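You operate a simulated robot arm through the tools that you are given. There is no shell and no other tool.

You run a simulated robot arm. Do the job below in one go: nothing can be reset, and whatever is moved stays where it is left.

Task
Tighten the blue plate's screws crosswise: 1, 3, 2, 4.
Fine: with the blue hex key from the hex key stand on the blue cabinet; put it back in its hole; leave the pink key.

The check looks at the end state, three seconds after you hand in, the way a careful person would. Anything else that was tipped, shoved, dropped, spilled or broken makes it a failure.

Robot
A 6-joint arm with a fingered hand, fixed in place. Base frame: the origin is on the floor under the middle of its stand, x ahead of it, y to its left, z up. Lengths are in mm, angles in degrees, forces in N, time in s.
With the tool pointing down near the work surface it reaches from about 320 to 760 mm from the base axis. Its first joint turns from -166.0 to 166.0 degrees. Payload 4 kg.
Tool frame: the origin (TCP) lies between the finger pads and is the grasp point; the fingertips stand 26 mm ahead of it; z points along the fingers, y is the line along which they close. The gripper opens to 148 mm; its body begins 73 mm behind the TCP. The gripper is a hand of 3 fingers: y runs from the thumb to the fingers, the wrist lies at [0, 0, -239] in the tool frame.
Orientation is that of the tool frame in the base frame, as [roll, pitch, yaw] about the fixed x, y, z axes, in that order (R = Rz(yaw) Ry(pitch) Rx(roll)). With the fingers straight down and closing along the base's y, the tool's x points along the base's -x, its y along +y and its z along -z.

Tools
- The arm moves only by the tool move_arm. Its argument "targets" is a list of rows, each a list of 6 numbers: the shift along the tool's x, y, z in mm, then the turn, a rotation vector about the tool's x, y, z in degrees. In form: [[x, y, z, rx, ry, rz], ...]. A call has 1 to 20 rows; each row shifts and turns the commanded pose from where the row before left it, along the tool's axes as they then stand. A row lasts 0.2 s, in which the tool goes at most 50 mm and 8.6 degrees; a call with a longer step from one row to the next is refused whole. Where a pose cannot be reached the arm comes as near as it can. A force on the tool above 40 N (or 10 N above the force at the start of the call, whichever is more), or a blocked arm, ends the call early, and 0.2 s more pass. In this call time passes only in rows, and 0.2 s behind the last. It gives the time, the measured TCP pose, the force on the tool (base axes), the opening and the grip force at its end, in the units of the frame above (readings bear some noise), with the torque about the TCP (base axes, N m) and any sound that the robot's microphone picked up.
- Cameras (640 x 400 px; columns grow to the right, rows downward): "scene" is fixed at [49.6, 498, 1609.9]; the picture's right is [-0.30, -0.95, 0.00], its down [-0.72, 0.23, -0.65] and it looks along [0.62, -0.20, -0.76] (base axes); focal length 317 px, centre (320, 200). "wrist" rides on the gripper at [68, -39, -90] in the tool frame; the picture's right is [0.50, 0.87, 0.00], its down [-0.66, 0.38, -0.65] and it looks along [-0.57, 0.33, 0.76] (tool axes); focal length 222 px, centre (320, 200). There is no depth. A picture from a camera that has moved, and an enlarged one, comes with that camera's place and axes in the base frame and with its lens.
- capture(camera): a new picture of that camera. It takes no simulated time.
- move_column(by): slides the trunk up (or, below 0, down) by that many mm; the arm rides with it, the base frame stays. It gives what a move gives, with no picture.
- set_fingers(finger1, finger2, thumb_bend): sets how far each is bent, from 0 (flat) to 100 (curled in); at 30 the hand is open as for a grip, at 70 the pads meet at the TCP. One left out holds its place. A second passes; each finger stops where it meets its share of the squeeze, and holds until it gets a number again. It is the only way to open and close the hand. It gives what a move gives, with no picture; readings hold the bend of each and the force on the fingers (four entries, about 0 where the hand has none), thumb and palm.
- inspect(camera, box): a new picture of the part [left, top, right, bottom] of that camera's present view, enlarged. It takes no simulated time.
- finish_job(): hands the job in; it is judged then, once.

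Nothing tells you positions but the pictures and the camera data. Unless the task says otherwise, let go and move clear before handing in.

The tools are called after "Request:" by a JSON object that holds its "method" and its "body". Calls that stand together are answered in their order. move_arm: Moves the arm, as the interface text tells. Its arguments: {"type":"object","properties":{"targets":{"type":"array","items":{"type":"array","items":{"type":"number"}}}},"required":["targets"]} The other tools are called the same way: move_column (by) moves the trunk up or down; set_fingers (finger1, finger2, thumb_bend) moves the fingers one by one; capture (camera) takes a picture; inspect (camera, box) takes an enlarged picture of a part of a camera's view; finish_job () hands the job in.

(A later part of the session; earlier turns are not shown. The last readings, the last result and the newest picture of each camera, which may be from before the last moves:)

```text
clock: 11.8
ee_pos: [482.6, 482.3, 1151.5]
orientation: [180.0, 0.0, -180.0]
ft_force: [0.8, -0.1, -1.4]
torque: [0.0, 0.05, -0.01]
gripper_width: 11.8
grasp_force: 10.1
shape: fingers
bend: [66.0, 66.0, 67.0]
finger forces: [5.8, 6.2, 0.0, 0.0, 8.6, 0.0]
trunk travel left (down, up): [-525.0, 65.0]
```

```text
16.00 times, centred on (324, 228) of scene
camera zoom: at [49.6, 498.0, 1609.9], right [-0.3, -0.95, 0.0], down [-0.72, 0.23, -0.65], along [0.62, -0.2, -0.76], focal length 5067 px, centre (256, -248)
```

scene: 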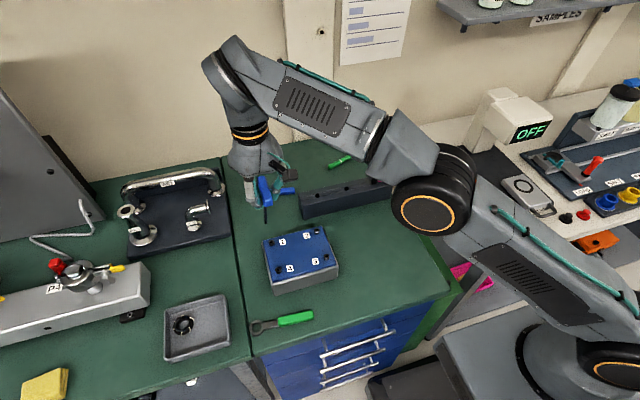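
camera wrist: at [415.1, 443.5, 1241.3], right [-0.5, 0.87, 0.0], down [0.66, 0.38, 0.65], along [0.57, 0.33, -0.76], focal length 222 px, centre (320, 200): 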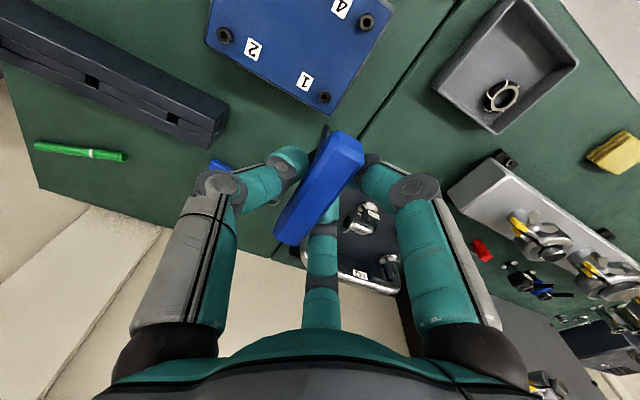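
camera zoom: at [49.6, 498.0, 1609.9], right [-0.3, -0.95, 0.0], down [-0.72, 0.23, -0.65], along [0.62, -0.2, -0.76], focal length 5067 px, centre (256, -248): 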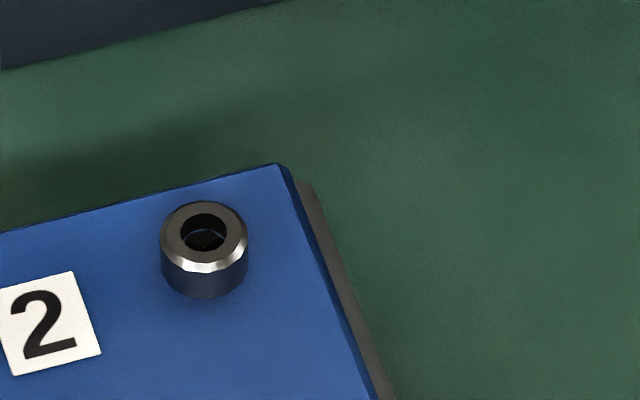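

All the sockets look alike, with corners along ±y, so the key must be turned 30° relative to the stand position. I'll tilt the hand to bring the shank vertical and turn it 30° counterclockwise, which leaves room for clockwise tightening.

Request:
{"method": "move_arm", "body": {"targets": [[0, 0, 0, 5.7, 2, 0], [0, 0, 0, 0.26, -0.75, -7.46], [0, 0, 0, 0.26, -0.75, -7.46], [0, 0, 0, 0.26, -0.75, -7.46], [0, 0, 0, 0.26, -0.75, -7.46]]}}

Request:
{"method": "capture", "body": {"camera": "wrist"}}

Request:
{"method": "inspect", "body": {"camera": "scene", "box": [240, 190, 290, 250]}}

```text
clock: 13.0
ee_pos: [465.4, 490.9, 1142.4]
orientation: [-176.4, 0.5, -150.0]
ft_force: [-0.6, 0.2, -0.7]
torque: [-0.01, -0.05, -0.02]
gripper_width: 11.9
grasp_force: 9.7
shape: fingers
bend: [66.0, 66.0, 67.0]
finger forces: [5.7, 6.1, 0.0, 0.0, 8.5, 0.0]
out of reach, approached as far as the arm can: row 1
trunk travel left (down, up): [-525.0, 65.0]
```

```text
taken
camera wrist: at [422.8, 427.2, 1234.0], right [-0.87, 0.5, -0.06], down [0.35, 0.69, 0.63], along [0.36, 0.53, -0.77], focal length 222 px, centre (320, 200)
```

wrist: 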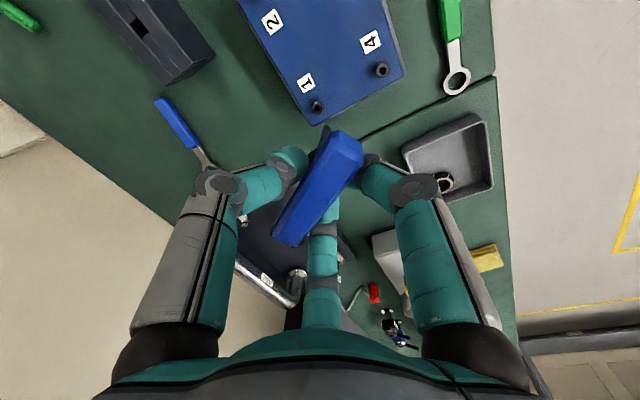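

```text
6.67 times, centred on (265, 220) of scene
camera zoom: at [49.6, 498.0, 1609.9], right [-0.3, -0.95, 0.0], down [-0.72, 0.23, -0.65], along [0.62, -0.2, -0.76], focal length 2111 px, centre (687, 67)
```

zoom: 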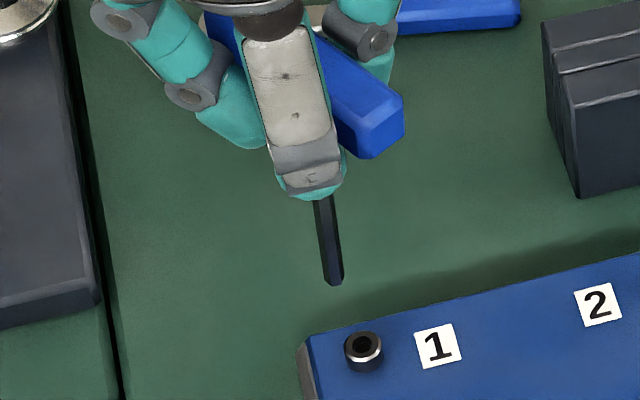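

The tilt ran into the reach limit at this height. Raising the trunk and working lower should give more room, so I'll raise the trunk first and then bring the hand back down.

Request:
{"method": "move_column", "body": {"by": 60}}

```text
clock: 14.0
ee_pos: [465.0, 490.4, 1201.9]
orientation: [-176.4, 0.4, -150.1]
ft_force: [0.1, 0.1, -0.4]
torque: [-0.01, 0.0, 0.0]
gripper_width: 11.4
grasp_force: 10.2
shape: fingers
bend: [66.0, 66.0, 67.0]
finger forces: [5.6, 6.1, 0.0, 0.1, 8.5, 0.0]
trunk travel left (down, up): [-585.0, 5.0]
```

Request:
{"method": "move_arm", "body": {"targets": [[0.4, 2.6, 41, 0, 0, 0], [0.4, 2.6, 41, 0, 0, 0]]}}

Request:
{"method": "capture", "body": {"camera": "wrist"}}

Request:
{"method": "inspect", "body": {"camera": "scene", "box": [240, 200, 300, 260]}}

```text
clock: 14.6
ee_pos: [464.6, 489.3, 1119.6]
orientation: [-176.4, 0.5, -150.0]
ft_force: [0.2, -0.1, -0.3]
torque: [-0.02, 0.01, 0.01]
gripper_width: 11.6
grasp_force: 10.1
shape: fingers
bend: [67.0, 66.0, 67.0]
finger forces: [5.4, 6.1, 0.1, 0.1, 8.4, 0.1]
trunk travel left (down, up): [-585.0, 5.0]
```

```text
taken
camera wrist: at [422.5, 426.3, 1211.7], right [-0.86, 0.5, -0.06], down [0.35, 0.69, 0.63], along [0.36, 0.53, -0.77], focal length 222 px, centre (320, 200)
```

wrist: 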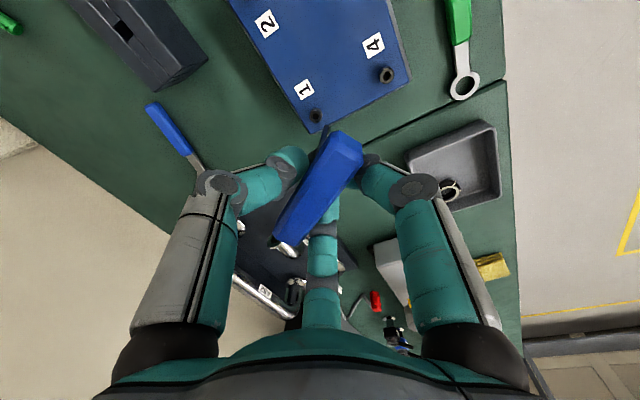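

```text
6.67 times, centred on (270, 230) of scene
camera zoom: at [49.6, 498.0, 1609.9], right [-0.3, -0.95, 0.0], down [-0.72, 0.23, -0.65], along [0.62, -0.2, -0.76], focal length 2111 px, centre (653, 0)
```

zoom: 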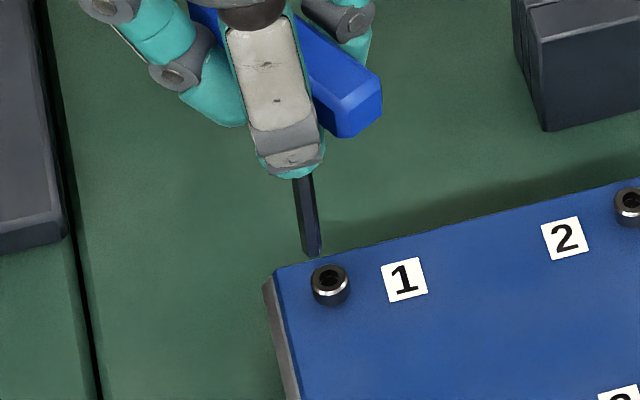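

Request:
{"method": "inspect", "body": {"camera": "scene", "box": [258, 222, 288, 247]}}

Request:
{"method": "inspect", "body": {"camera": "wrist", "box": [305, 110, 345, 150]}}

Request:
{"method": "inspect", "body": {"camera": "wrist", "box": [270, 110, 370, 250]}}

```text
16.00 times, centred on (273, 234) of scene
camera zoom: at [49.6, 498.0, 1609.9], right [-0.3, -0.95, 0.0], down [-0.72, 0.23, -0.65], along [0.62, -0.2, -0.76], focal length 5067 px, centre (1072, -352)
```

zoom: 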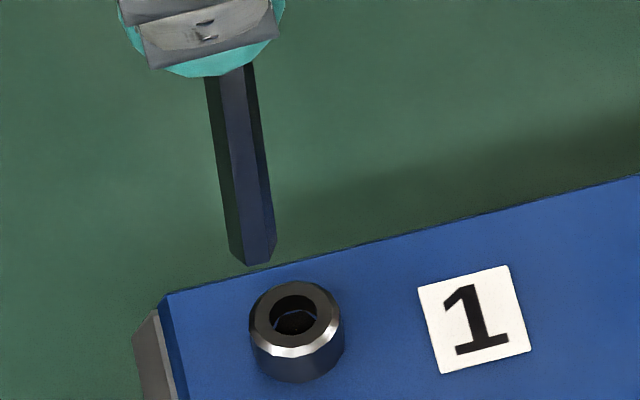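

```text
10.00 times, centred on (325, 130) of wrist
camera zoom: at [422.5, 426.3, 1211.7], right [-0.86, 0.5, -0.06], down [0.35, 0.69, 0.63], along [0.36, 0.53, -0.77], focal length 2221 px, centre (270, 900)
```

zoom: 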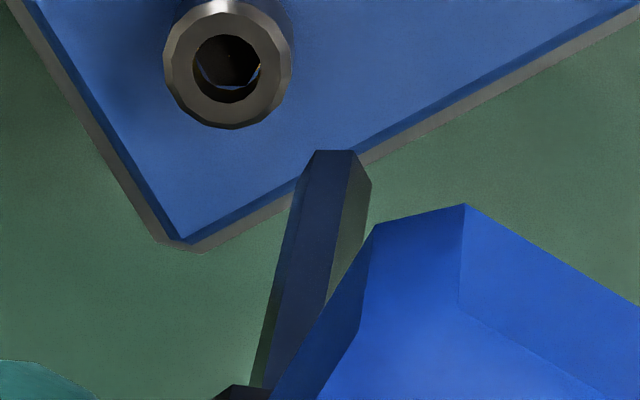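

```text
2.86 times, centred on (320, 180) of wrist
camera zoom: at [422.5, 426.3, 1211.7], right [-0.86, 0.5, -0.06], down [0.35, 0.69, 0.63], along [0.36, 0.53, -0.77], focal length 635 px, centre (320, 257)
```

zoom: 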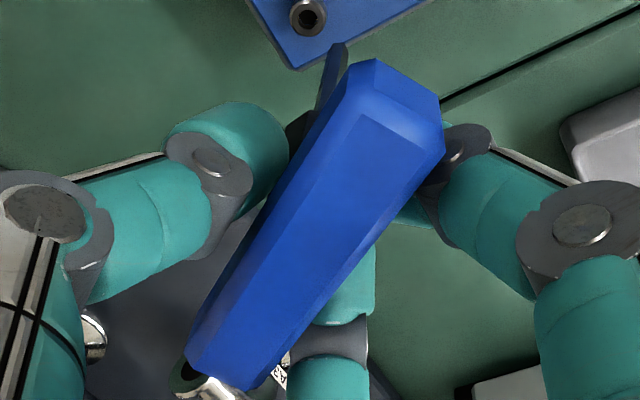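

The shank's remaining lean is about 2.6° toward +y, and the key's hex now matches the socket orientation. I'll apply the last tilt correction.

Request:
{"method": "move_arm", "body": {"targets": [[0, 0, 0, 2.5, 0.6, 0]]}}

Request:
{"method": "inspect", "body": {"camera": "scene", "box": [258, 222, 288, 247]}}

Request:
{"method": "inspect", "body": {"camera": "wrist", "box": [300, 100, 350, 150]}}

```text
clock: 15.0
ee_pos: [463.6, 489.6, 1120.0]
orientation: [-173.9, -0.1, -150.1]
ft_force: [-0.2, -0.1, -1.3]
torque: [-0.01, 0.01, 0.0]
gripper_width: 11.4
grasp_force: 10.0
shape: fingers
bend: [67.0, 66.0, 67.0]
finger forces: [5.5, 6.1, 0.0, 0.1, 8.4, 0.0]
trunk travel left (down, up): [-585.0, 5.0]
```

```text
16.00 times, centred on (273, 234) of scene
camera zoom: at [49.6, 498.0, 1609.9], right [-0.3, -0.95, 0.0], down [-0.72, 0.23, -0.65], along [0.62, -0.2, -0.76], focal length 5067 px, centre (1072, -352)
```

zoom: 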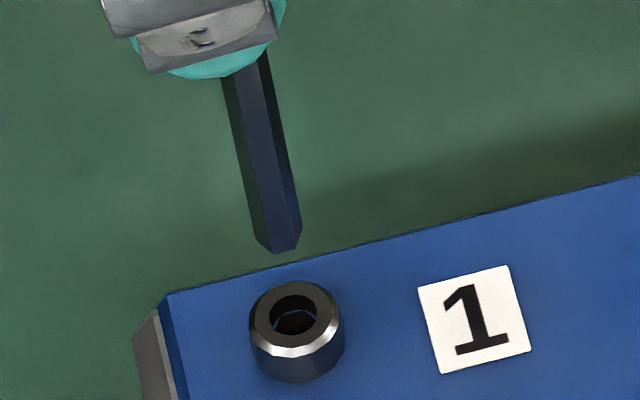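

```text
8.00 times, centred on (325, 125) of wrist
camera zoom: at [420.9, 430.8, 1213.9], right [-0.86, 0.5, -0.09], down [0.35, 0.71, 0.61], along [0.37, 0.49, -0.79], focal length 1777 px, centre (280, 800)
```

zoom: 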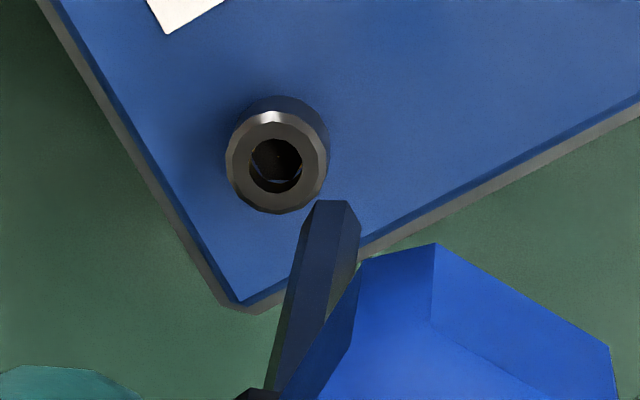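

The shank is now vertical to within half a degree. Comparing the tip and socket in both views, the tip needs about +10.7 mm in x and 35 mm down, so I'll go most of the way and measure again.

Request:
{"method": "move_arm", "body": {"targets": [[-4.65, -1.5, 11.2, 0, 0, 0], [-4.65, -1.5, 11.2, 0, 0, 0]]}}

Request:
{"method": "inspect", "body": {"camera": "scene", "box": [265, 225, 295, 250]}}

Request:
{"method": "inspect", "body": {"camera": "wrist", "box": [305, 105, 345, 145]}}

```text
clock: 15.6
ee_pos: [476.0, 489.4, 1097.2]
orientation: [-173.9, -0.2, -150.2]
ft_force: [0.3, -0.5, -0.2]
torque: [-0.01, 0.04, -0.03]
gripper_width: 11.7
grasp_force: 9.7
shape: fingers
bend: [67.0, 66.0, 67.0]
finger forces: [5.4, 6.1, 0.1, 0.0, 8.4, 0.1]
trunk travel left (down, up): [-585.0, 5.0]
```

```text
16.00 times, centred on (280, 238) of scene
camera zoom: at [49.6, 498.0, 1609.9], right [-0.3, -0.95, 0.0], down [-0.72, 0.23, -0.65], along [0.62, -0.2, -0.76], focal length 5067 px, centre (960, -400)
```

zoom: 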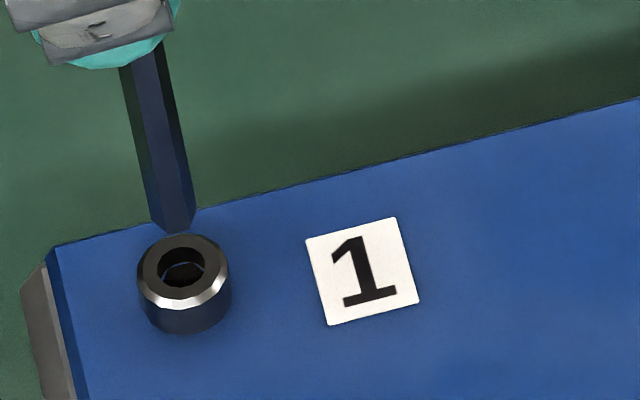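

```text
10.00 times, centred on (325, 125) of wrist
camera zoom: at [432.0, 430.5, 1191.0], right [-0.86, 0.5, -0.09], down [0.35, 0.71, 0.61], along [0.37, 0.49, -0.79], focal length 2221 px, centre (270, 950)
```

zoom: 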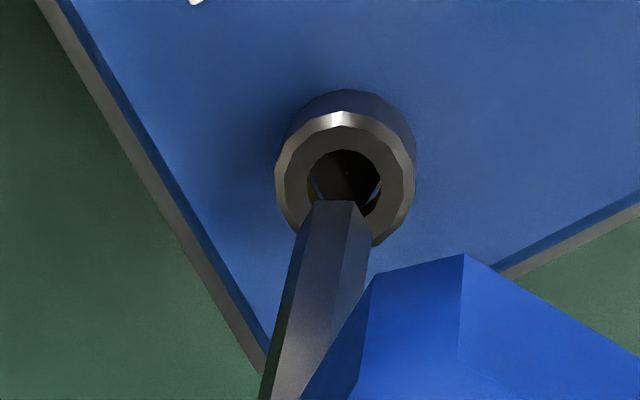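

Request:
{"method": "inspect", "body": {"camera": "wrist", "box": [316, 112, 336, 124]}}

Request:
{"method": "inspect", "body": {"camera": "scene", "box": [266, 234, 276, 246]}}

```text
16.00 times, centred on (326, 118) of wrist
camera zoom: at [432.0, 430.5, 1191.0], right [-0.86, 0.5, -0.09], down [0.35, 0.71, 0.61], along [0.37, 0.49, -0.79], focal length 3554 px, centre (224, 1512)
```

zoom: 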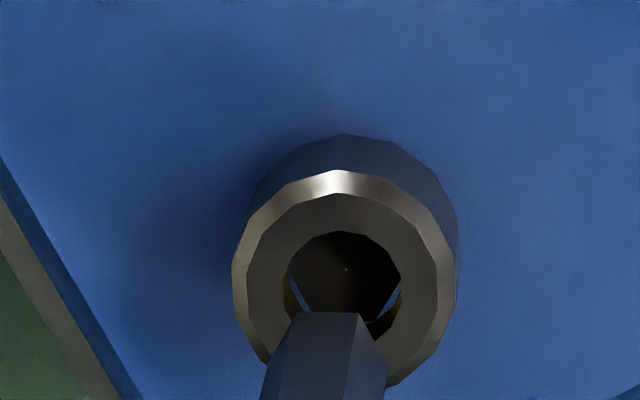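

```text
16.00 times, centred on (271, 240) of scene
camera zoom: at [49.6, 498.0, 1609.9], right [-0.3, -0.95, 0.0], down [-0.72, 0.23, -0.65], along [0.62, -0.2, -0.76], focal length 5067 px, centre (1104, -440)
```

zoom: 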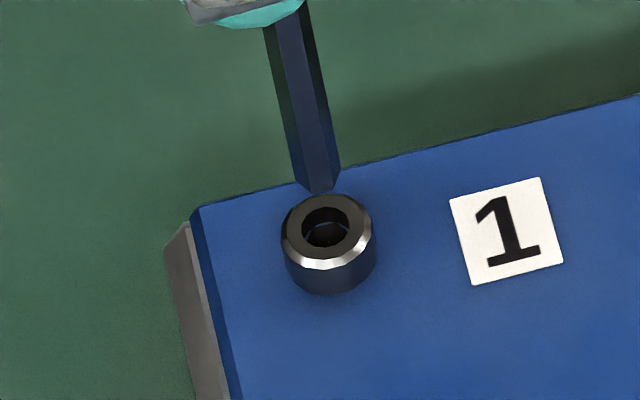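

The tip is about 14 mm above the socket and within 1 mm laterally. I'll move a fine step closer and measure again.

Request:
{"method": "move_arm", "body": {"targets": [[-0.7, 1.25, 7.9, 0, 0, 0]]}}

Request:
{"method": "inspect", "body": {"camera": "wrist", "box": [316, 115, 336, 127]}}

Request:
{"method": "inspect", "body": {"camera": "scene", "box": [266, 234, 276, 246]}}

```text
clock: 16.0
ee_pos: [476.1, 490.2, 1089.0]
orientation: [-173.9, -0.3, -150.1]
ft_force: [0.1, 0.0, -0.7]
torque: [-0.02, 0.01, 0.0]
gripper_width: 11.9
grasp_force: 9.7
shape: fingers
bend: [67.0, 66.0, 67.0]
finger forces: [5.5, 6.1, 0.0, 0.1, 8.4, 0.0]
trunk travel left (down, up): [-585.0, 5.0]
```

```text
16.00 times, centred on (326, 121) of wrist
camera zoom: at [432.9, 431.6, 1183.1], right [-0.86, 0.5, -0.09], down [0.35, 0.71, 0.61], along [0.37, 0.49, -0.79], focal length 3554 px, centre (224, 1464)
```

zoom: 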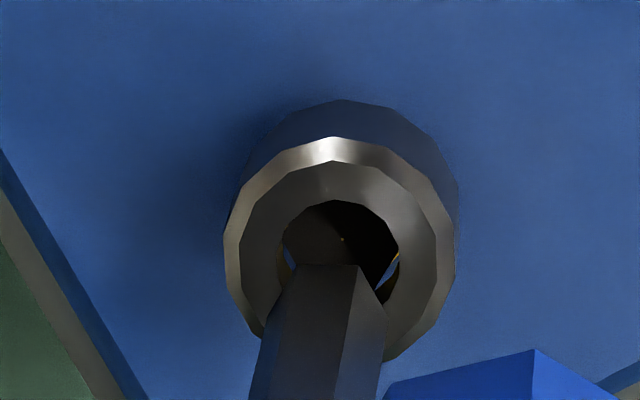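

```text
16.00 times, centred on (271, 240) of scene
camera zoom: at [49.6, 498.0, 1609.9], right [-0.3, -0.95, 0.0], down [-0.72, 0.23, -0.65], along [0.62, -0.2, -0.76], focal length 5067 px, centre (1104, -440)
```

zoom: 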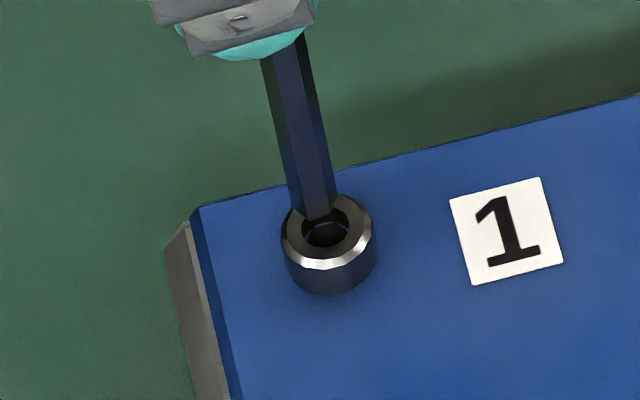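

Request:
{"method": "move_arm", "body": {"targets": [[0.8, 0.1, 3.0, 0, 0, 0]]}}

Request:
{"method": "inspect", "body": {"camera": "wrist", "box": [316, 115, 336, 127]}}

Request:
{"method": "inspect", "body": {"camera": "scene", "box": [266, 234, 276, 246]}}

```text
clock: 16.4
ee_pos: [475.4, 489.8, 1087.6]
orientation: [-173.9, -0.1, -150.1]
ft_force: [-1.0, 0.2, -0.9]
torque: [-0.02, 0.01, 0.01]
gripper_width: 11.7
grasp_force: 9.8
shape: fingers
bend: [67.0, 66.0, 67.0]
finger forces: [5.4, 6.1, 0.0, 0.0, 8.4, 0.0]
trunk travel left (down, up): [-585.0, 5.0]
```

```text
16.00 times, centred on (326, 121) of wrist
camera zoom: at [431.8, 430.9, 1180.7], right [-0.86, 0.5, -0.09], down [0.35, 0.71, 0.61], along [0.37, 0.49, -0.79], focal length 3554 px, centre (224, 1464)
```

zoom: 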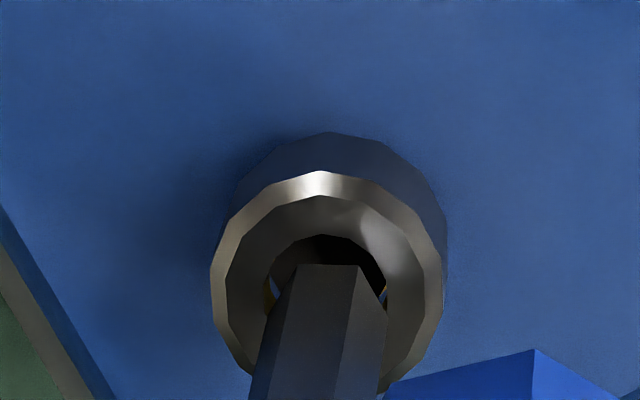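

```text
16.00 times, centred on (271, 240) of scene
camera zoom: at [49.6, 498.0, 1609.9], right [-0.3, -0.95, 0.0], down [-0.72, 0.23, -0.65], along [0.62, -0.2, -0.76], focal length 5067 px, centre (1104, -440)
```

zoom: 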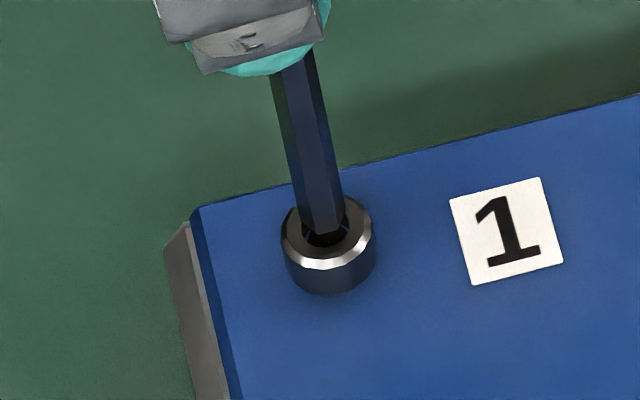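

The tip is now centred over the socket within about 0.3 mm and roughly 4 mm above it. I'll lower it in gently and watch the force.

Request:
{"method": "move_arm", "body": {"targets": [[-0.15, 0.3, 3, 0, 0, 0], [-0.05, 0.3, 3, 0, 0, 0]]}}

Request:
{"method": "inspect", "body": {"camera": "wrist", "box": [316, 115, 336, 127]}}

Request:
{"method": "inspect", "body": {"camera": "scene", "box": [266, 234, 276, 246]}}

```text
clock: 17.0
ee_pos: [475.2, 490.1, 1080.3]
orientation: [-174.0, -0.2, -150.2]
ft_force: [-0.1, -0.4, -1.0]
torque: [-0.02, -0.02, 0.01]
gripper_width: 11.7
grasp_force: 10.4
shape: fingers
bend: [66.0, 66.0, 67.0]
finger forces: [5.4, 6.1, 0.0, 0.0, 8.6, 0.0]
trunk travel left (down, up): [-585.0, 5.0]
```

```text
16.00 times, centred on (326, 121) of wrist
camera zoom: at [431.8, 431.3, 1174.6], right [-0.86, 0.5, -0.09], down [0.35, 0.71, 0.61], along [0.37, 0.49, -0.79], focal length 3554 px, centre (224, 1464)
```

zoom: 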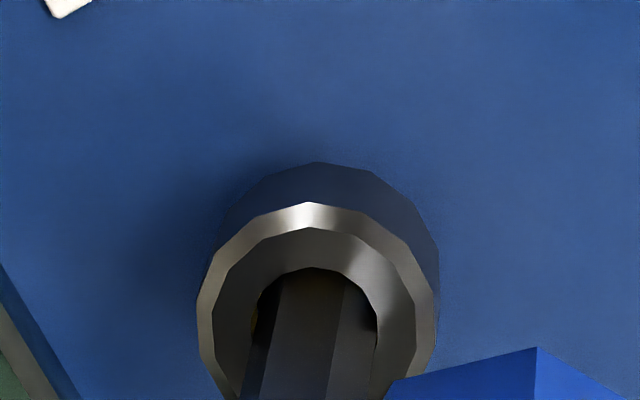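

```text
16.00 times, centred on (271, 240) of scene
camera zoom: at [49.6, 498.0, 1609.9], right [-0.3, -0.95, 0.0], down [-0.72, 0.23, -0.65], along [0.62, -0.2, -0.76], focal length 5067 px, centre (1104, -440)
```

zoom: 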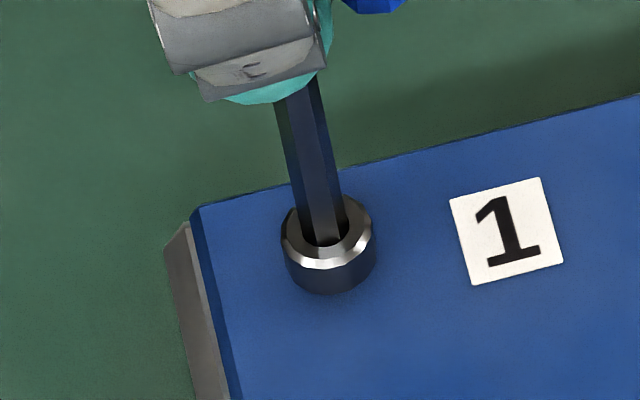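

The tip is inside the opening with no contact force. I'll continue down in small steps until it seats.

Request:
{"method": "move_arm", "body": {"targets": [[0, 0.1, 1, 0, 0, 0], [0, 0.1, 1, 0, 0, 0]]}}

Request:
{"method": "move_arm", "body": {"targets": [[0, 0.1, 1, 0, 0, 0], [0, 0.1, 1, 0, 0, 0]]}}

Request:
{"method": "inspect", "body": {"camera": "wrist", "box": [306, 113, 346, 137]}}

Request:
{"method": "inspect", "body": {"camera": "scene", "box": [266, 228, 276, 246]}}

```text
clock: 17.6
ee_pos: [474.4, 488.8, 1078.7]
orientation: [-174.0, -0.2, -150.1]
ft_force: [0.7, -0.9, 2.4]
torque: [-0.02, 0.0, 0.02]
gripper_width: 11.8
grasp_force: 10.4
shape: fingers
bend: [66.0, 66.0, 67.0]
finger forces: [5.6, 6.3, 0.0, 0.1, 9.0, 0.1]
trunk travel left (down, up): [-585.0, 5.0]
```

```text
clock: 18.2
ee_pos: [475.8, 490.5, 1077.7]
orientation: [-174.0, 0.0, -150.1]
ft_force: [0.2, 0.1, 7.9]
torque: [-0.01, -0.03, -0.02]
gripper_width: 11.4
grasp_force: 11.7
shape: fingers
bend: [66.0, 66.0, 67.0]
finger forces: [6.6, 7.0, 0.0, 0.0, 9.8, 0.1]
trunk travel left (down, up): [-585.0, 5.0]
```

```text
16.00 times, centred on (326, 125) of wrist
camera zoom: at [431.6, 431.2, 1172.0], right [-0.86, 0.5, -0.09], down [0.35, 0.71, 0.61], along [0.37, 0.49, -0.79], focal length 3554 px, centre (224, 1400)
```

zoom: 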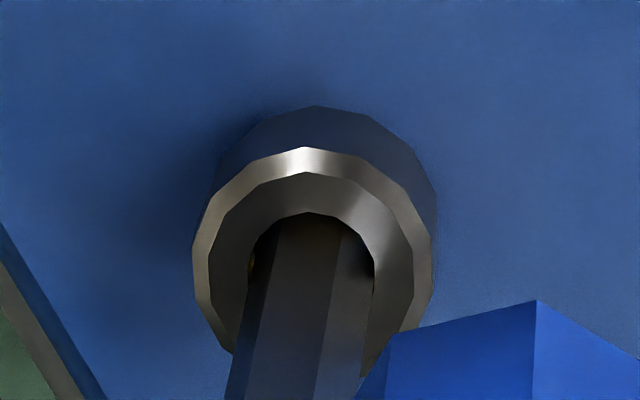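

```text
16.00 times, centred on (271, 237) of scene
camera zoom: at [49.6, 498.0, 1609.9], right [-0.3, -0.95, 0.0], down [-0.72, 0.23, -0.65], along [0.62, -0.2, -0.76], focal length 5067 px, centre (1104, -392)
```

zoom: 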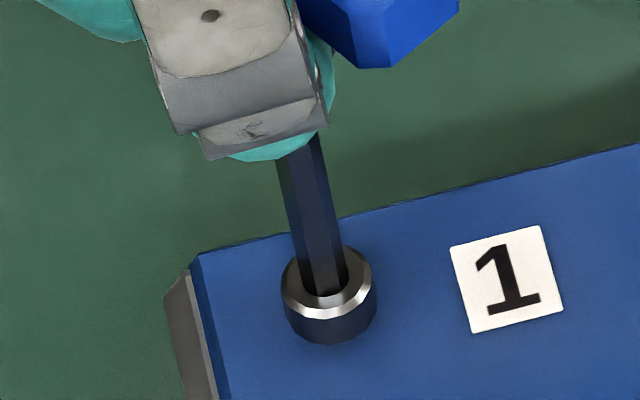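

The key bottomed in the socket with about 8 N down and roughly 4 mm of engagement. I'll start turning clockwise about the shank axis and watch the torque.

Request:
{"method": "move_arm", "body": {"targets": [[-0.48, -0.08, 0, 0, 0.64, 5.97], [-0.48, -0.08, 0, 0, 0.64, 5.97], [-0.48, -0.08, 0, 0, 0.64, 5.97]]}}

Request:
{"method": "inspect", "body": {"camera": "wrist", "box": [306, 113, 346, 137]}}

Request:
{"method": "inspect", "body": {"camera": "scene", "box": [260, 218, 290, 246]}}

```text
clock: 19.0
ee_pos: [477.0, 490.3, 1078.0]
orientation: [-174.0, -0.1, -168.2]
ft_force: [0.4, -0.6, 7.6]
torque: [-0.05, -0.02, 0.03]
gripper_width: 11.3
grasp_force: 12.1
shape: fingers
bend: [66.0, 66.0, 67.0]
finger forces: [6.6, 7.3, 0.0, 0.0, 9.6, 0.0]
trunk travel left (down, up): [-585.0, 5.0]
```

```text
16.00 times, centred on (326, 125) of wrist
camera zoom: at [417.1, 447.9, 1171.5], right [-0.67, 0.74, -0.09], down [0.55, 0.57, 0.61], along [0.5, 0.35, -0.79], focal length 3554 px, centre (224, 1400)
```

zoom: 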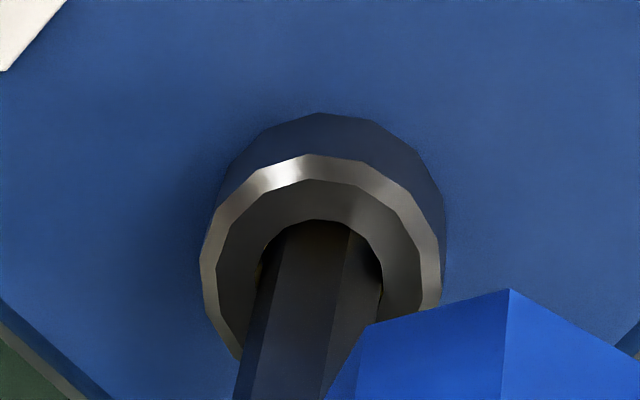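

```text
14.29 times, centred on (275, 232) of scene
camera zoom: at [49.6, 498.0, 1609.9], right [-0.3, -0.95, 0.0], down [-0.72, 0.23, -0.65], along [0.62, -0.2, -0.76], focal length 4524 px, centre (963, -257)
```

zoom: 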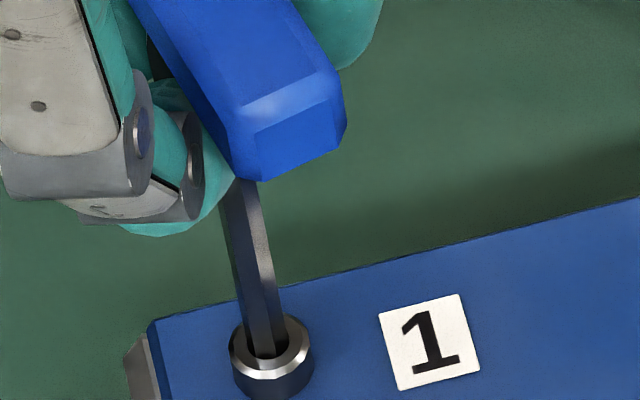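

Request:
{"method": "move_arm", "body": {"targets": [[-0.48, -0.08, 0, 0, 0.64, 5.97], [-0.48, -0.08, 0, 0, 0.64, 5.97], [-0.48, -0.08, 0, 0, 0.64, 5.97]]}}

Request:
{"method": "inspect", "body": {"camera": "wrist", "box": [306, 113, 346, 137]}}

Request:
{"method": "inspect", "body": {"camera": "scene", "box": [260, 218, 290, 246]}}

```text
clock: 19.8
ee_pos: [478.2, 489.0, 1078.1]
orientation: [-173.7, -0.1, 173.6]
ft_force: [-0.6, 0.1, 4.8]
torque: [-0.01, 0.0, 0.02]
gripper_width: 11.3
grasp_force: 11.7
shape: fingers
bend: [66.0, 66.0, 67.0]
finger forces: [6.6, 7.0, 0.0, 0.0, 9.1, 0.0]
trunk travel left (down, up): [-585.0, 5.0]
```

```text
16.00 times, centred on (326, 125) of wrist
camera zoom: at [409.1, 468.0, 1171.5], right [-0.4, 0.91, -0.09], down [0.7, 0.37, 0.61], along [0.59, 0.18, -0.79], focal length 3554 px, centre (224, 1400)
```

zoom: 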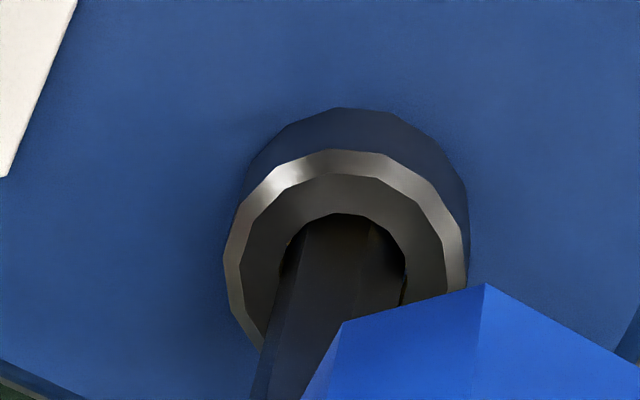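

```text
14.29 times, centred on (275, 232) of scene
camera zoom: at [49.6, 498.0, 1609.9], right [-0.3, -0.95, 0.0], down [-0.72, 0.23, -0.65], along [0.62, -0.2, -0.76], focal length 4524 px, centre (963, -257)
```

zoom: 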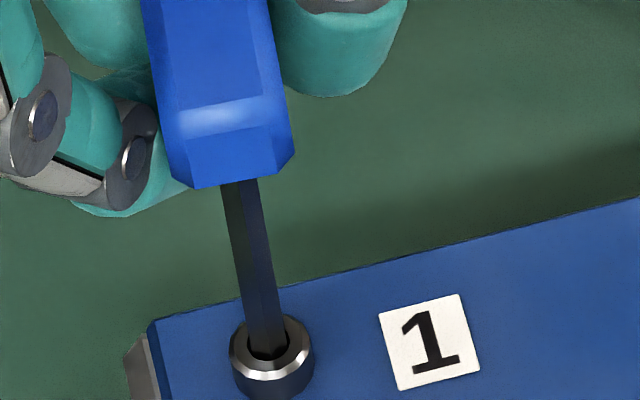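

Request:
{"method": "move_arm", "body": {"targets": [[0, 0.1, 1, 0, 0, 0]]}}

Request:
{"method": "capture", "body": {"camera": "wrist"}}

Request:
{"method": "inspect", "body": {"camera": "scene", "box": [268, 234, 278, 244]}}

```text
clock: 20.2
ee_pos: [479.3, 489.2, 1076.8]
orientation: [-173.8, -0.3, 173.8]
ft_force: [0.7, -0.3, 6.3]
torque: [-0.04, 0.0, 0.03]
gripper_width: 11.1
grasp_force: 11.2
shape: fingers
bend: [66.0, 66.0, 67.0]
finger forces: [6.8, 7.1, 0.0, 0.1, 9.2, 0.0]
trunk travel left (down, up): [-585.0, 5.0]
```

```text
taken
camera wrist: at [409.1, 468.1, 1171.2], right [-0.4, 0.91, -0.09], down [0.7, 0.37, 0.61], along [0.59, 0.18, -0.79], focal length 222 px, centre (320, 200)
```

wrist: 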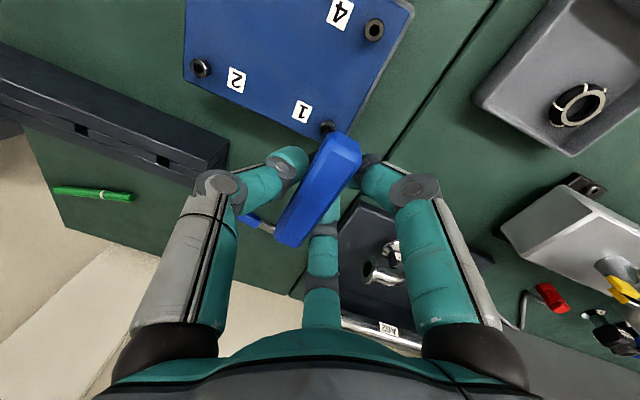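

```text
16.00 times, centred on (273, 239) of scene
camera zoom: at [49.6, 498.0, 1609.9], right [-0.3, -0.95, 0.0], down [-0.72, 0.23, -0.65], along [0.62, -0.2, -0.76], focal length 5067 px, centre (1072, -424)
```

zoom: 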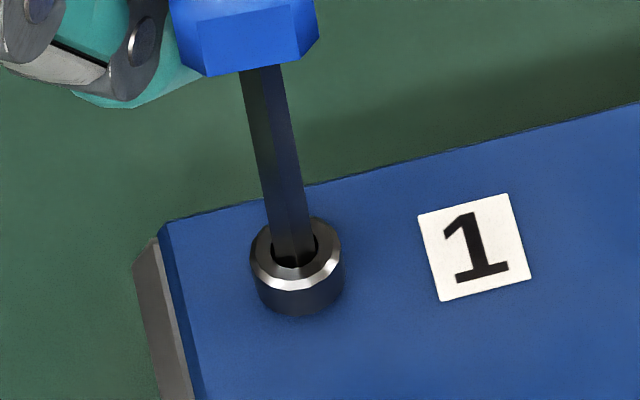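

The torque is still small, so I can't yet tell whether the screw follows the key. I'll zoom on the head before turning further so I can compare.

Request:
{"method": "inspect", "body": {"camera": "wrist", "box": [316, 115, 344, 135]}}

Request:
{"method": "move_arm", "body": {"targets": [[-0.48, -0.08, 0, 0, 0.64, 5.97], [-0.48, -0.08, 0, 0, 0.64, 5.97]]}}

Request:
{"method": "inspect", "body": {"camera": "wrist", "box": [316, 115, 344, 135]}}

Request:
{"method": "inspect", "body": {"camera": "scene", "box": [268, 234, 278, 244]}}

```text
16.00 times, centred on (330, 125) of wrist
camera zoom: at [409.1, 468.1, 1171.2], right [-0.4, 0.91, -0.09], down [0.7, 0.37, 0.61], along [0.59, 0.18, -0.79], focal length 3554 px, centre (160, 1400)
```

zoom: 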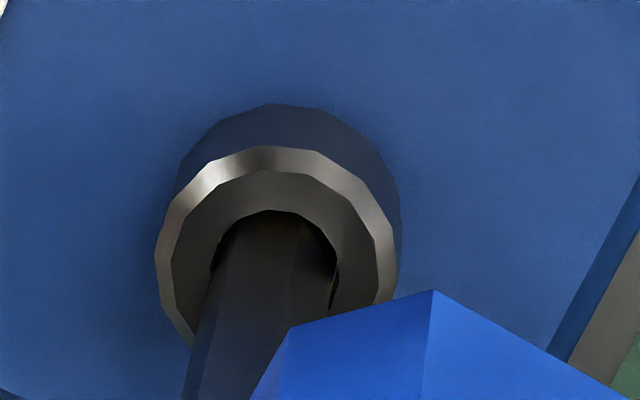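

```text
clock: 20.8
ee_pos: [480.6, 490.4, 1076.5]
orientation: [-173.8, -0.2, 161.9]
ft_force: [0.4, 0.0, 6.0]
torque: [-0.02, 0.05, 0.02]
gripper_width: 11.2
grasp_force: 11.3
shape: fingers
bend: [66.0, 66.0, 67.0]
finger forces: [6.7, 7.1, 0.1, 0.1, 9.4, 0.0]
trunk travel left (down, up): [-585.0, 5.0]
```

```text
16.00 times, centred on (330, 125) of wrist
camera zoom: at [407.1, 483.2, 1170.8], right [-0.21, 0.97, -0.09], down [0.76, 0.22, 0.61], along [0.61, 0.05, -0.79], focal length 3554 px, centre (160, 1400)
```

zoom: 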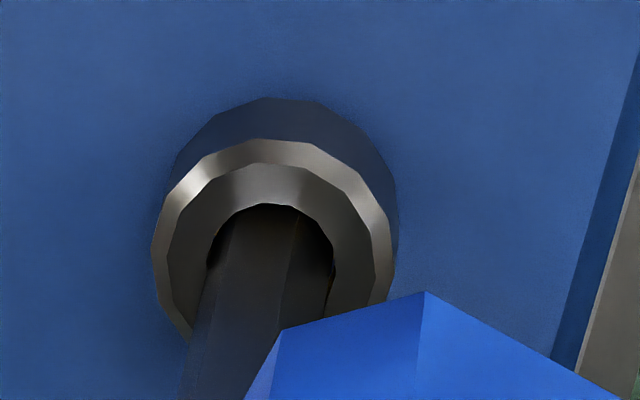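

```text
16.00 times, centred on (273, 239) of scene
camera zoom: at [49.6, 498.0, 1609.9], right [-0.3, -0.95, 0.0], down [-0.72, 0.23, -0.65], along [0.62, -0.2, -0.76], focal length 5067 px, centre (1072, -424)
```

zoom: 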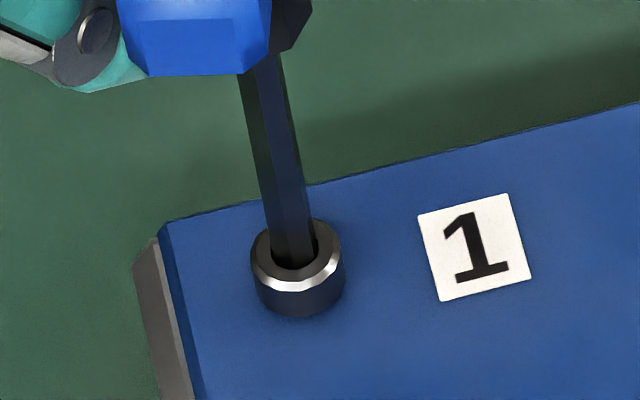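

The head's facets stay fixed relative to the rotating camera, so the screw is turning with the key. I'll keep turning clockwise, follow it down, and watch the torque.

Request:
{"method": "move_arm", "body": {"targets": [[-0.48, -0.08, 0.1, 0, 0.64, 5.97], [-0.48, -0.08, 0.1, 0, 0.64, 5.97], [-0.48, -0.08, 0.1, 0, 0.64, 5.97], [-0.48, -0.08, 0.1, 0, 0.64, 5.97], [-0.48, -0.08, 0.1, 0, 0.64, 5.97]]}}

Request:
{"method": "inspect", "body": {"camera": "wrist", "box": [306, 115, 346, 139]}}

Request:
{"method": "inspect", "body": {"camera": "scene", "box": [260, 218, 290, 246]}}

```text
clock: 22.0
ee_pos: [480.5, 487.2, 1075.8]
orientation: [-173.7, -0.2, 131.6]
ft_force: [-0.2, 0.8, 6.3]
torque: [-0.05, 0.01, 0.02]
gripper_width: 11.2
grasp_force: 11.5
shape: fingers
bend: [66.0, 66.0, 67.0]
finger forces: [6.7, 7.1, 0.0, 0.1, 9.4, 0.0]
trunk travel left (down, up): [-585.0, 5.0]
```

```text
16.00 times, centred on (326, 127) of wrist
camera zoom: at [415.2, 518.8, 1170.0], right [0.31, 0.95, -0.09], down [0.77, -0.19, 0.61], along [0.56, -0.26, -0.79], focal length 3554 px, centre (224, 1368)
```

zoom: 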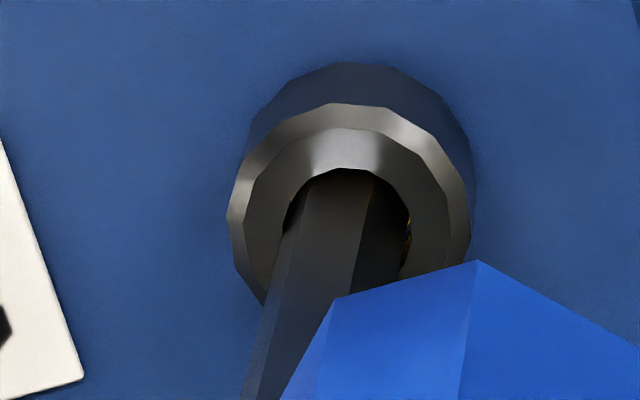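

```text
14.29 times, centred on (275, 232) of scene
camera zoom: at [49.6, 498.0, 1609.9], right [-0.3, -0.95, 0.0], down [-0.72, 0.23, -0.65], along [0.62, -0.2, -0.76], focal length 4524 px, centre (963, -257)
```

zoom: 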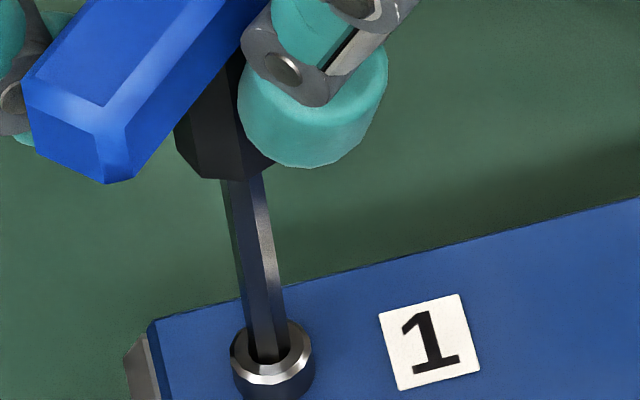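

Request:
{"method": "move_arm", "body": {"targets": [[-0.48, -0.08, 0.1, 0, 0.64, 5.97], [-0.48, -0.08, 0.1, 0, 0.64, 5.97], [-0.48, -0.08, 0.1, 0, 0.64, 5.97], [-0.48, -0.08, 0.1, 0, 0.64, 5.97], [-0.48, -0.08, 0.1, 0, 0.64, 5.97]]}}

Request:
{"method": "inspect", "body": {"camera": "wrist", "box": [306, 115, 346, 139]}}

Request:
{"method": "inspect", "body": {"camera": "scene", "box": [260, 218, 290, 246]}}

```text
clock: 23.2
ee_pos: [482.0, 485.3, 1075.2]
orientation: [-173.6, 0.0, 101.7]
ft_force: [-0.4, 1.2, 4.9]
torque: [0.02, 0.07, 0.04]
gripper_width: 11.0
grasp_force: 11.3
shape: fingers
bend: [66.0, 66.0, 67.0]
finger forces: [6.6, 6.7, 0.1, 0.0, 8.5, 0.0]
trunk travel left (down, up): [-585.0, 5.0]
```

```text
16.00 times, centred on (326, 127) of wrist
camera zoom: at [440.5, 546.0, 1169.4], right [0.74, 0.66, -0.09], down [0.57, -0.55, 0.61], along [0.35, -0.51, -0.79], focal length 3554 px, centre (224, 1368)
```

zoom: 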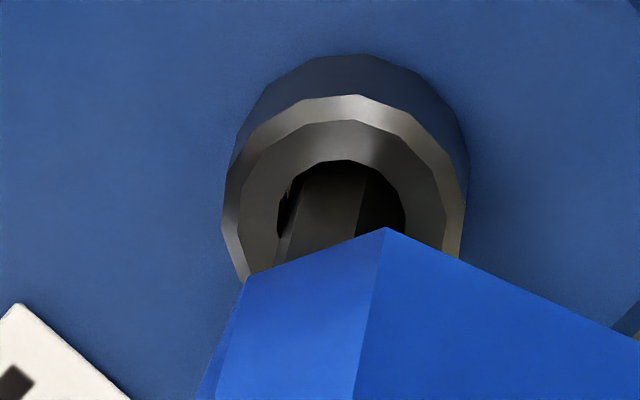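

```text
14.29 times, centred on (275, 232) of scene
camera zoom: at [49.6, 498.0, 1609.9], right [-0.3, -0.95, 0.0], down [-0.72, 0.23, -0.65], along [0.62, -0.2, -0.76], focal length 4524 px, centre (963, -257)
```

zoom: 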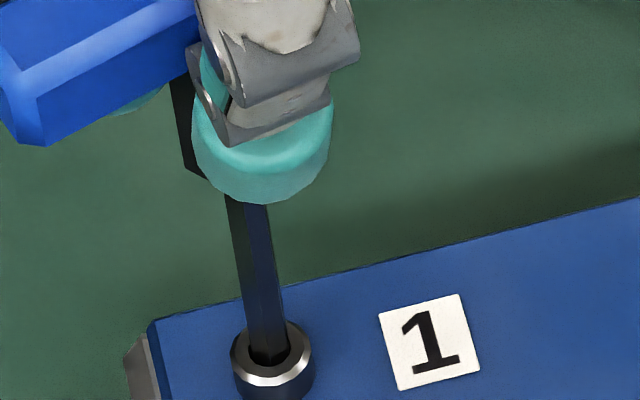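

The screw has followed for about 108°. The handle has drifted about 2 mm toward −y relative to the tip, so I'll re-centre the hand before going on.

Request:
{"method": "move_arm", "body": {"targets": [[2.0, 0.4, 0, 0, 0, 0]]}}

Request:
{"method": "inspect", "body": {"camera": "scene", "box": [260, 218, 290, 246]}}

Request:
{"method": "inspect", "body": {"camera": "wrist", "box": [270, 110, 370, 210]}}

Request:
{"method": "capture", "body": {"camera": "scene"}}

```text
clock: 23.6
ee_pos: [482.8, 487.4, 1074.9]
orientation: [-173.6, -0.1, 101.8]
ft_force: [-0.7, -0.6, 4.0]
torque: [-0.05, 0.03, 0.06]
gripper_width: 11.4
grasp_force: 10.9
shape: fingers
bend: [66.0, 66.0, 67.0]
finger forces: [6.2, 6.9, 0.0, 0.0, 8.6, 0.1]
trunk travel left (down, up): [-585.0, 5.0]
```

```text
14.29 times, centred on (275, 232) of scene
camera zoom: at [49.6, 498.0, 1609.9], right [-0.3, -0.95, 0.0], down [-0.72, 0.23, -0.65], along [0.62, -0.2, -0.76], focal length 4524 px, centre (963, -257)
```

zoom: 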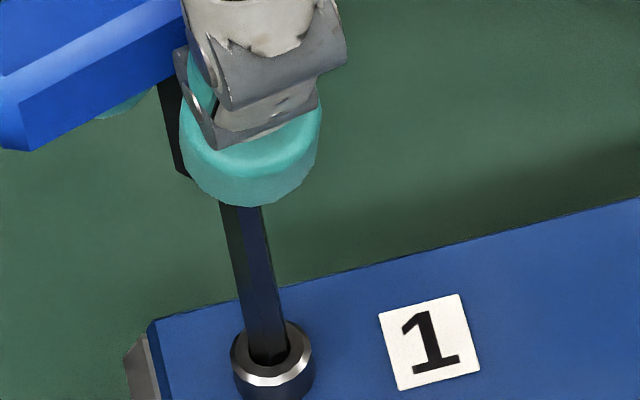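

```text
4.00 times, centred on (320, 160) of wrist
camera zoom: at [440.3, 547.9, 1169.5], right [0.74, 0.67, -0.09], down [0.57, -0.55, 0.61], along [0.35, -0.51, -0.79], focal length 888 px, centre (320, 360)
```

zoom: 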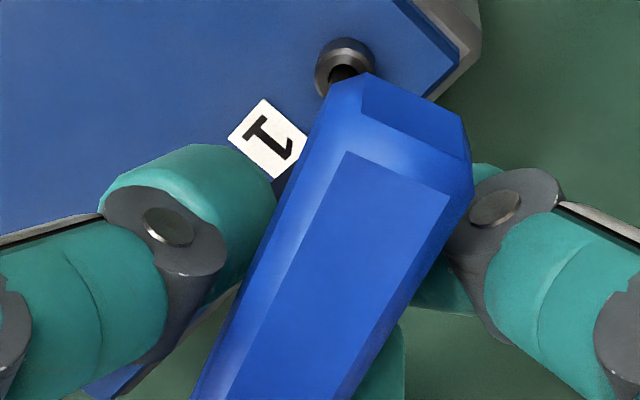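

```text
taken
```

scene: 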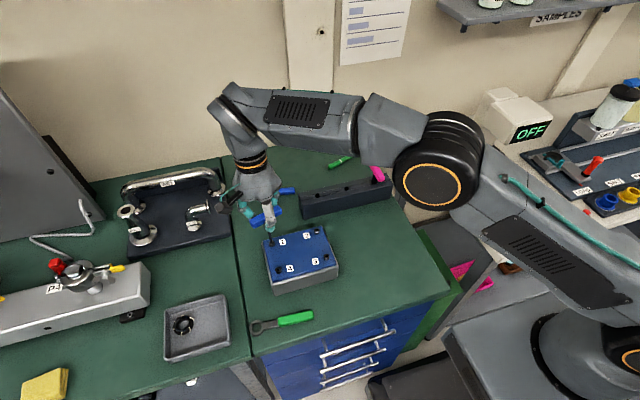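

The shank is vertical again, and the screw axis works out to (478.2, 486.4). I'll keep turning.

Request:
{"method": "move_arm", "body": {"targets": [[-0.48, -0.03, 0.1, 0, 0.64, 5.97], [-0.48, -0.03, 0.1, 0, 0.64, 5.97], [-0.48, -0.03, 0.1, 0, 0.64, 5.97], [-0.48, -0.03, 0.1, 0, 0.64, 5.97], [-0.48, -0.03, 0.1, 0, 0.64, 5.97]]}}

Request:
{"method": "inspect", "body": {"camera": "scene", "box": [260, 218, 290, 246]}}

Request:
{"method": "capture", "body": {"camera": "wrist"}}

```text
clock: 24.8
ee_pos: [480.6, 484.5, 1074.5]
orientation: [-173.7, 0.2, 71.7]
ft_force: [0.4, 0.0, 3.3]
torque: [0.04, 0.06, 0.07]
gripper_width: 11.0
grasp_force: 11.1
shape: fingers
bend: [66.0, 66.0, 67.0]
finger forces: [6.3, 6.9, 0.0, 0.0, 8.5, 0.1]
trunk travel left (down, up): [-585.0, 5.0]
```

```text
14.29 times, centred on (275, 232) of scene
camera zoom: at [49.6, 498.0, 1609.9], right [-0.3, -0.95, 0.0], down [-0.72, 0.23, -0.65], along [0.62, -0.2, -0.76], focal length 4524 px, centre (963, -257)
```

zoom: 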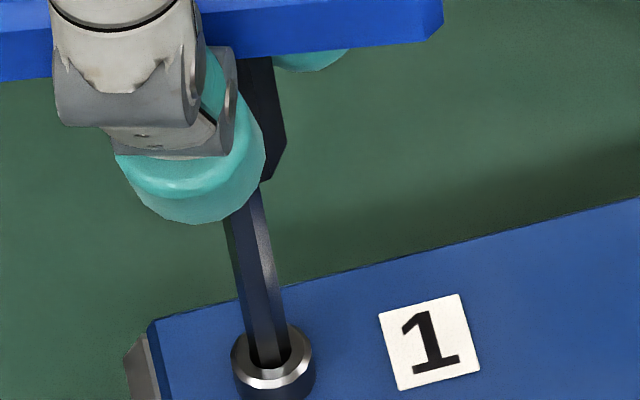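

```text
taken
camera wrist: at [475.5, 558.3, 1168.6], right [0.97, 0.2, -0.1], down [0.22, -0.76, 0.61], along [0.05, -0.61, -0.79], focal length 222 px, centre (320, 200)
```

wrist: 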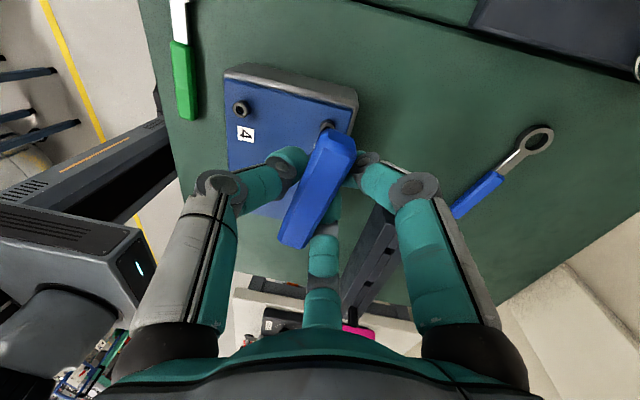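

Request:
{"method": "move_arm", "body": {"targets": [[-0.48, -0.03, 0.2, 0, 0.64, 5.97], [-0.48, -0.03, 0.2, 0, 0.64, 5.97], [-0.48, -0.03, 0.2, 0, 0.64, 5.97], [-0.48, -0.03, 0.2, 0, 0.64, 5.97], [-0.48, -0.03, 0.2, 0, 0.64, 5.97]]}}

Request:
{"method": "inspect", "body": {"camera": "scene", "box": [260, 218, 290, 246]}}

Request:
{"method": "inspect", "body": {"camera": "wrist", "box": [270, 100, 370, 260]}}

```text
clock: 26.0
ee_pos: [481.2, 484.6, 1074.3]
orientation: [-173.8, 0.1, 41.7]
ft_force: [-1.1, 0.5, 3.9]
torque: [0.02, 0.05, 0.13]
gripper_width: 10.3
grasp_force: 11.7
shape: fingers
bend: [66.0, 67.0, 67.0]
finger forces: [6.1, 7.6, 0.1, 0.0, 9.3, 0.1]
trunk travel left (down, up): [-585.0, 5.0]
```

```text
14.29 times, centred on (275, 232) of scene
camera zoom: at [49.6, 498.0, 1609.9], right [-0.3, -0.95, 0.0], down [-0.72, 0.23, -0.65], along [0.62, -0.2, -0.76], focal length 4524 px, centre (963, -257)
```

zoom: 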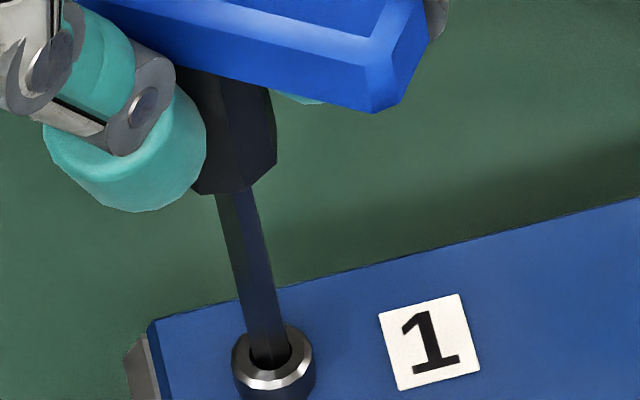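

```text
2.50 times, centred on (320, 180) of wrist
camera zoom: at [512.2, 550.5, 1168.1], right [0.95, -0.31, -0.09], down [-0.19, -0.77, 0.61], along [-0.26, -0.56, -0.79], focal length 555 px, centre (320, 250)
```

zoom: 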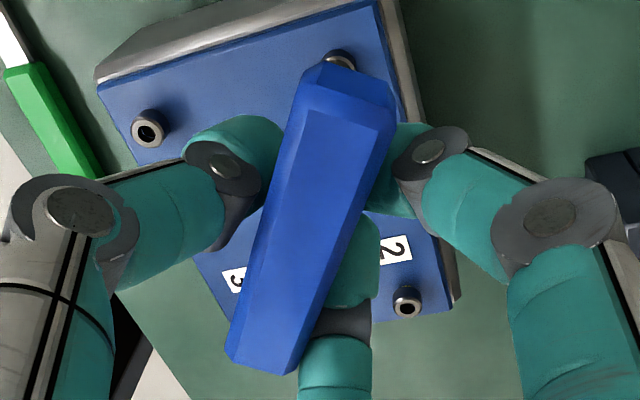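

The torque is rising, at 0.13 N·m, and the handle has slipped about 14° in the fingers. I'll firm up the grip and see how the squeeze responds before turning more.

Request:
{"method": "set_fingers", "body": {"finger1": 85, "finger2": 85, "thumb_bend": 85}}

Request:
{"method": "inspect", "body": {"camera": "wrist", "box": [270, 100, 370, 260]}}

```text
clock: 27.0
ee_pos: [481.0, 484.3, 1073.8]
orientation: [-173.8, 0.2, 41.7]
ft_force: [-1.1, 1.4, -2.0]
torque: [0.1, 0.07, 0.08]
gripper_width: 9.0
grasp_force: 26.4
shape: fingers
bend: [72.0, 74.0, 65.0]
finger forces: [13.9, 14.9, 0.0, 0.0, 24.6, 0.0]
trunk travel left (down, up): [-585.0, 5.0]
```

```text
2.50 times, centred on (320, 180) of wrist
camera zoom: at [512.3, 550.8, 1167.5], right [0.95, -0.31, -0.09], down [-0.19, -0.77, 0.61], along [-0.26, -0.56, -0.79], focal length 555 px, centre (320, 250)
```

zoom: 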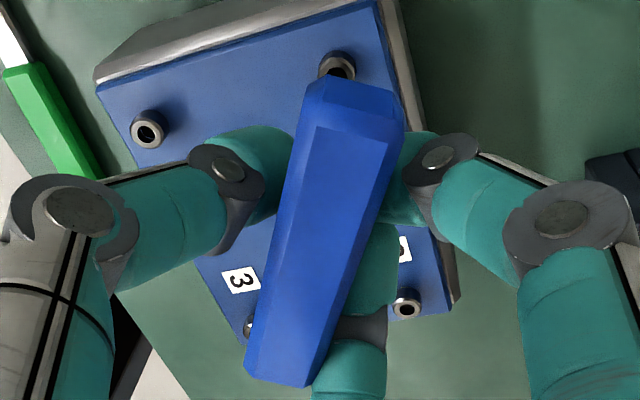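

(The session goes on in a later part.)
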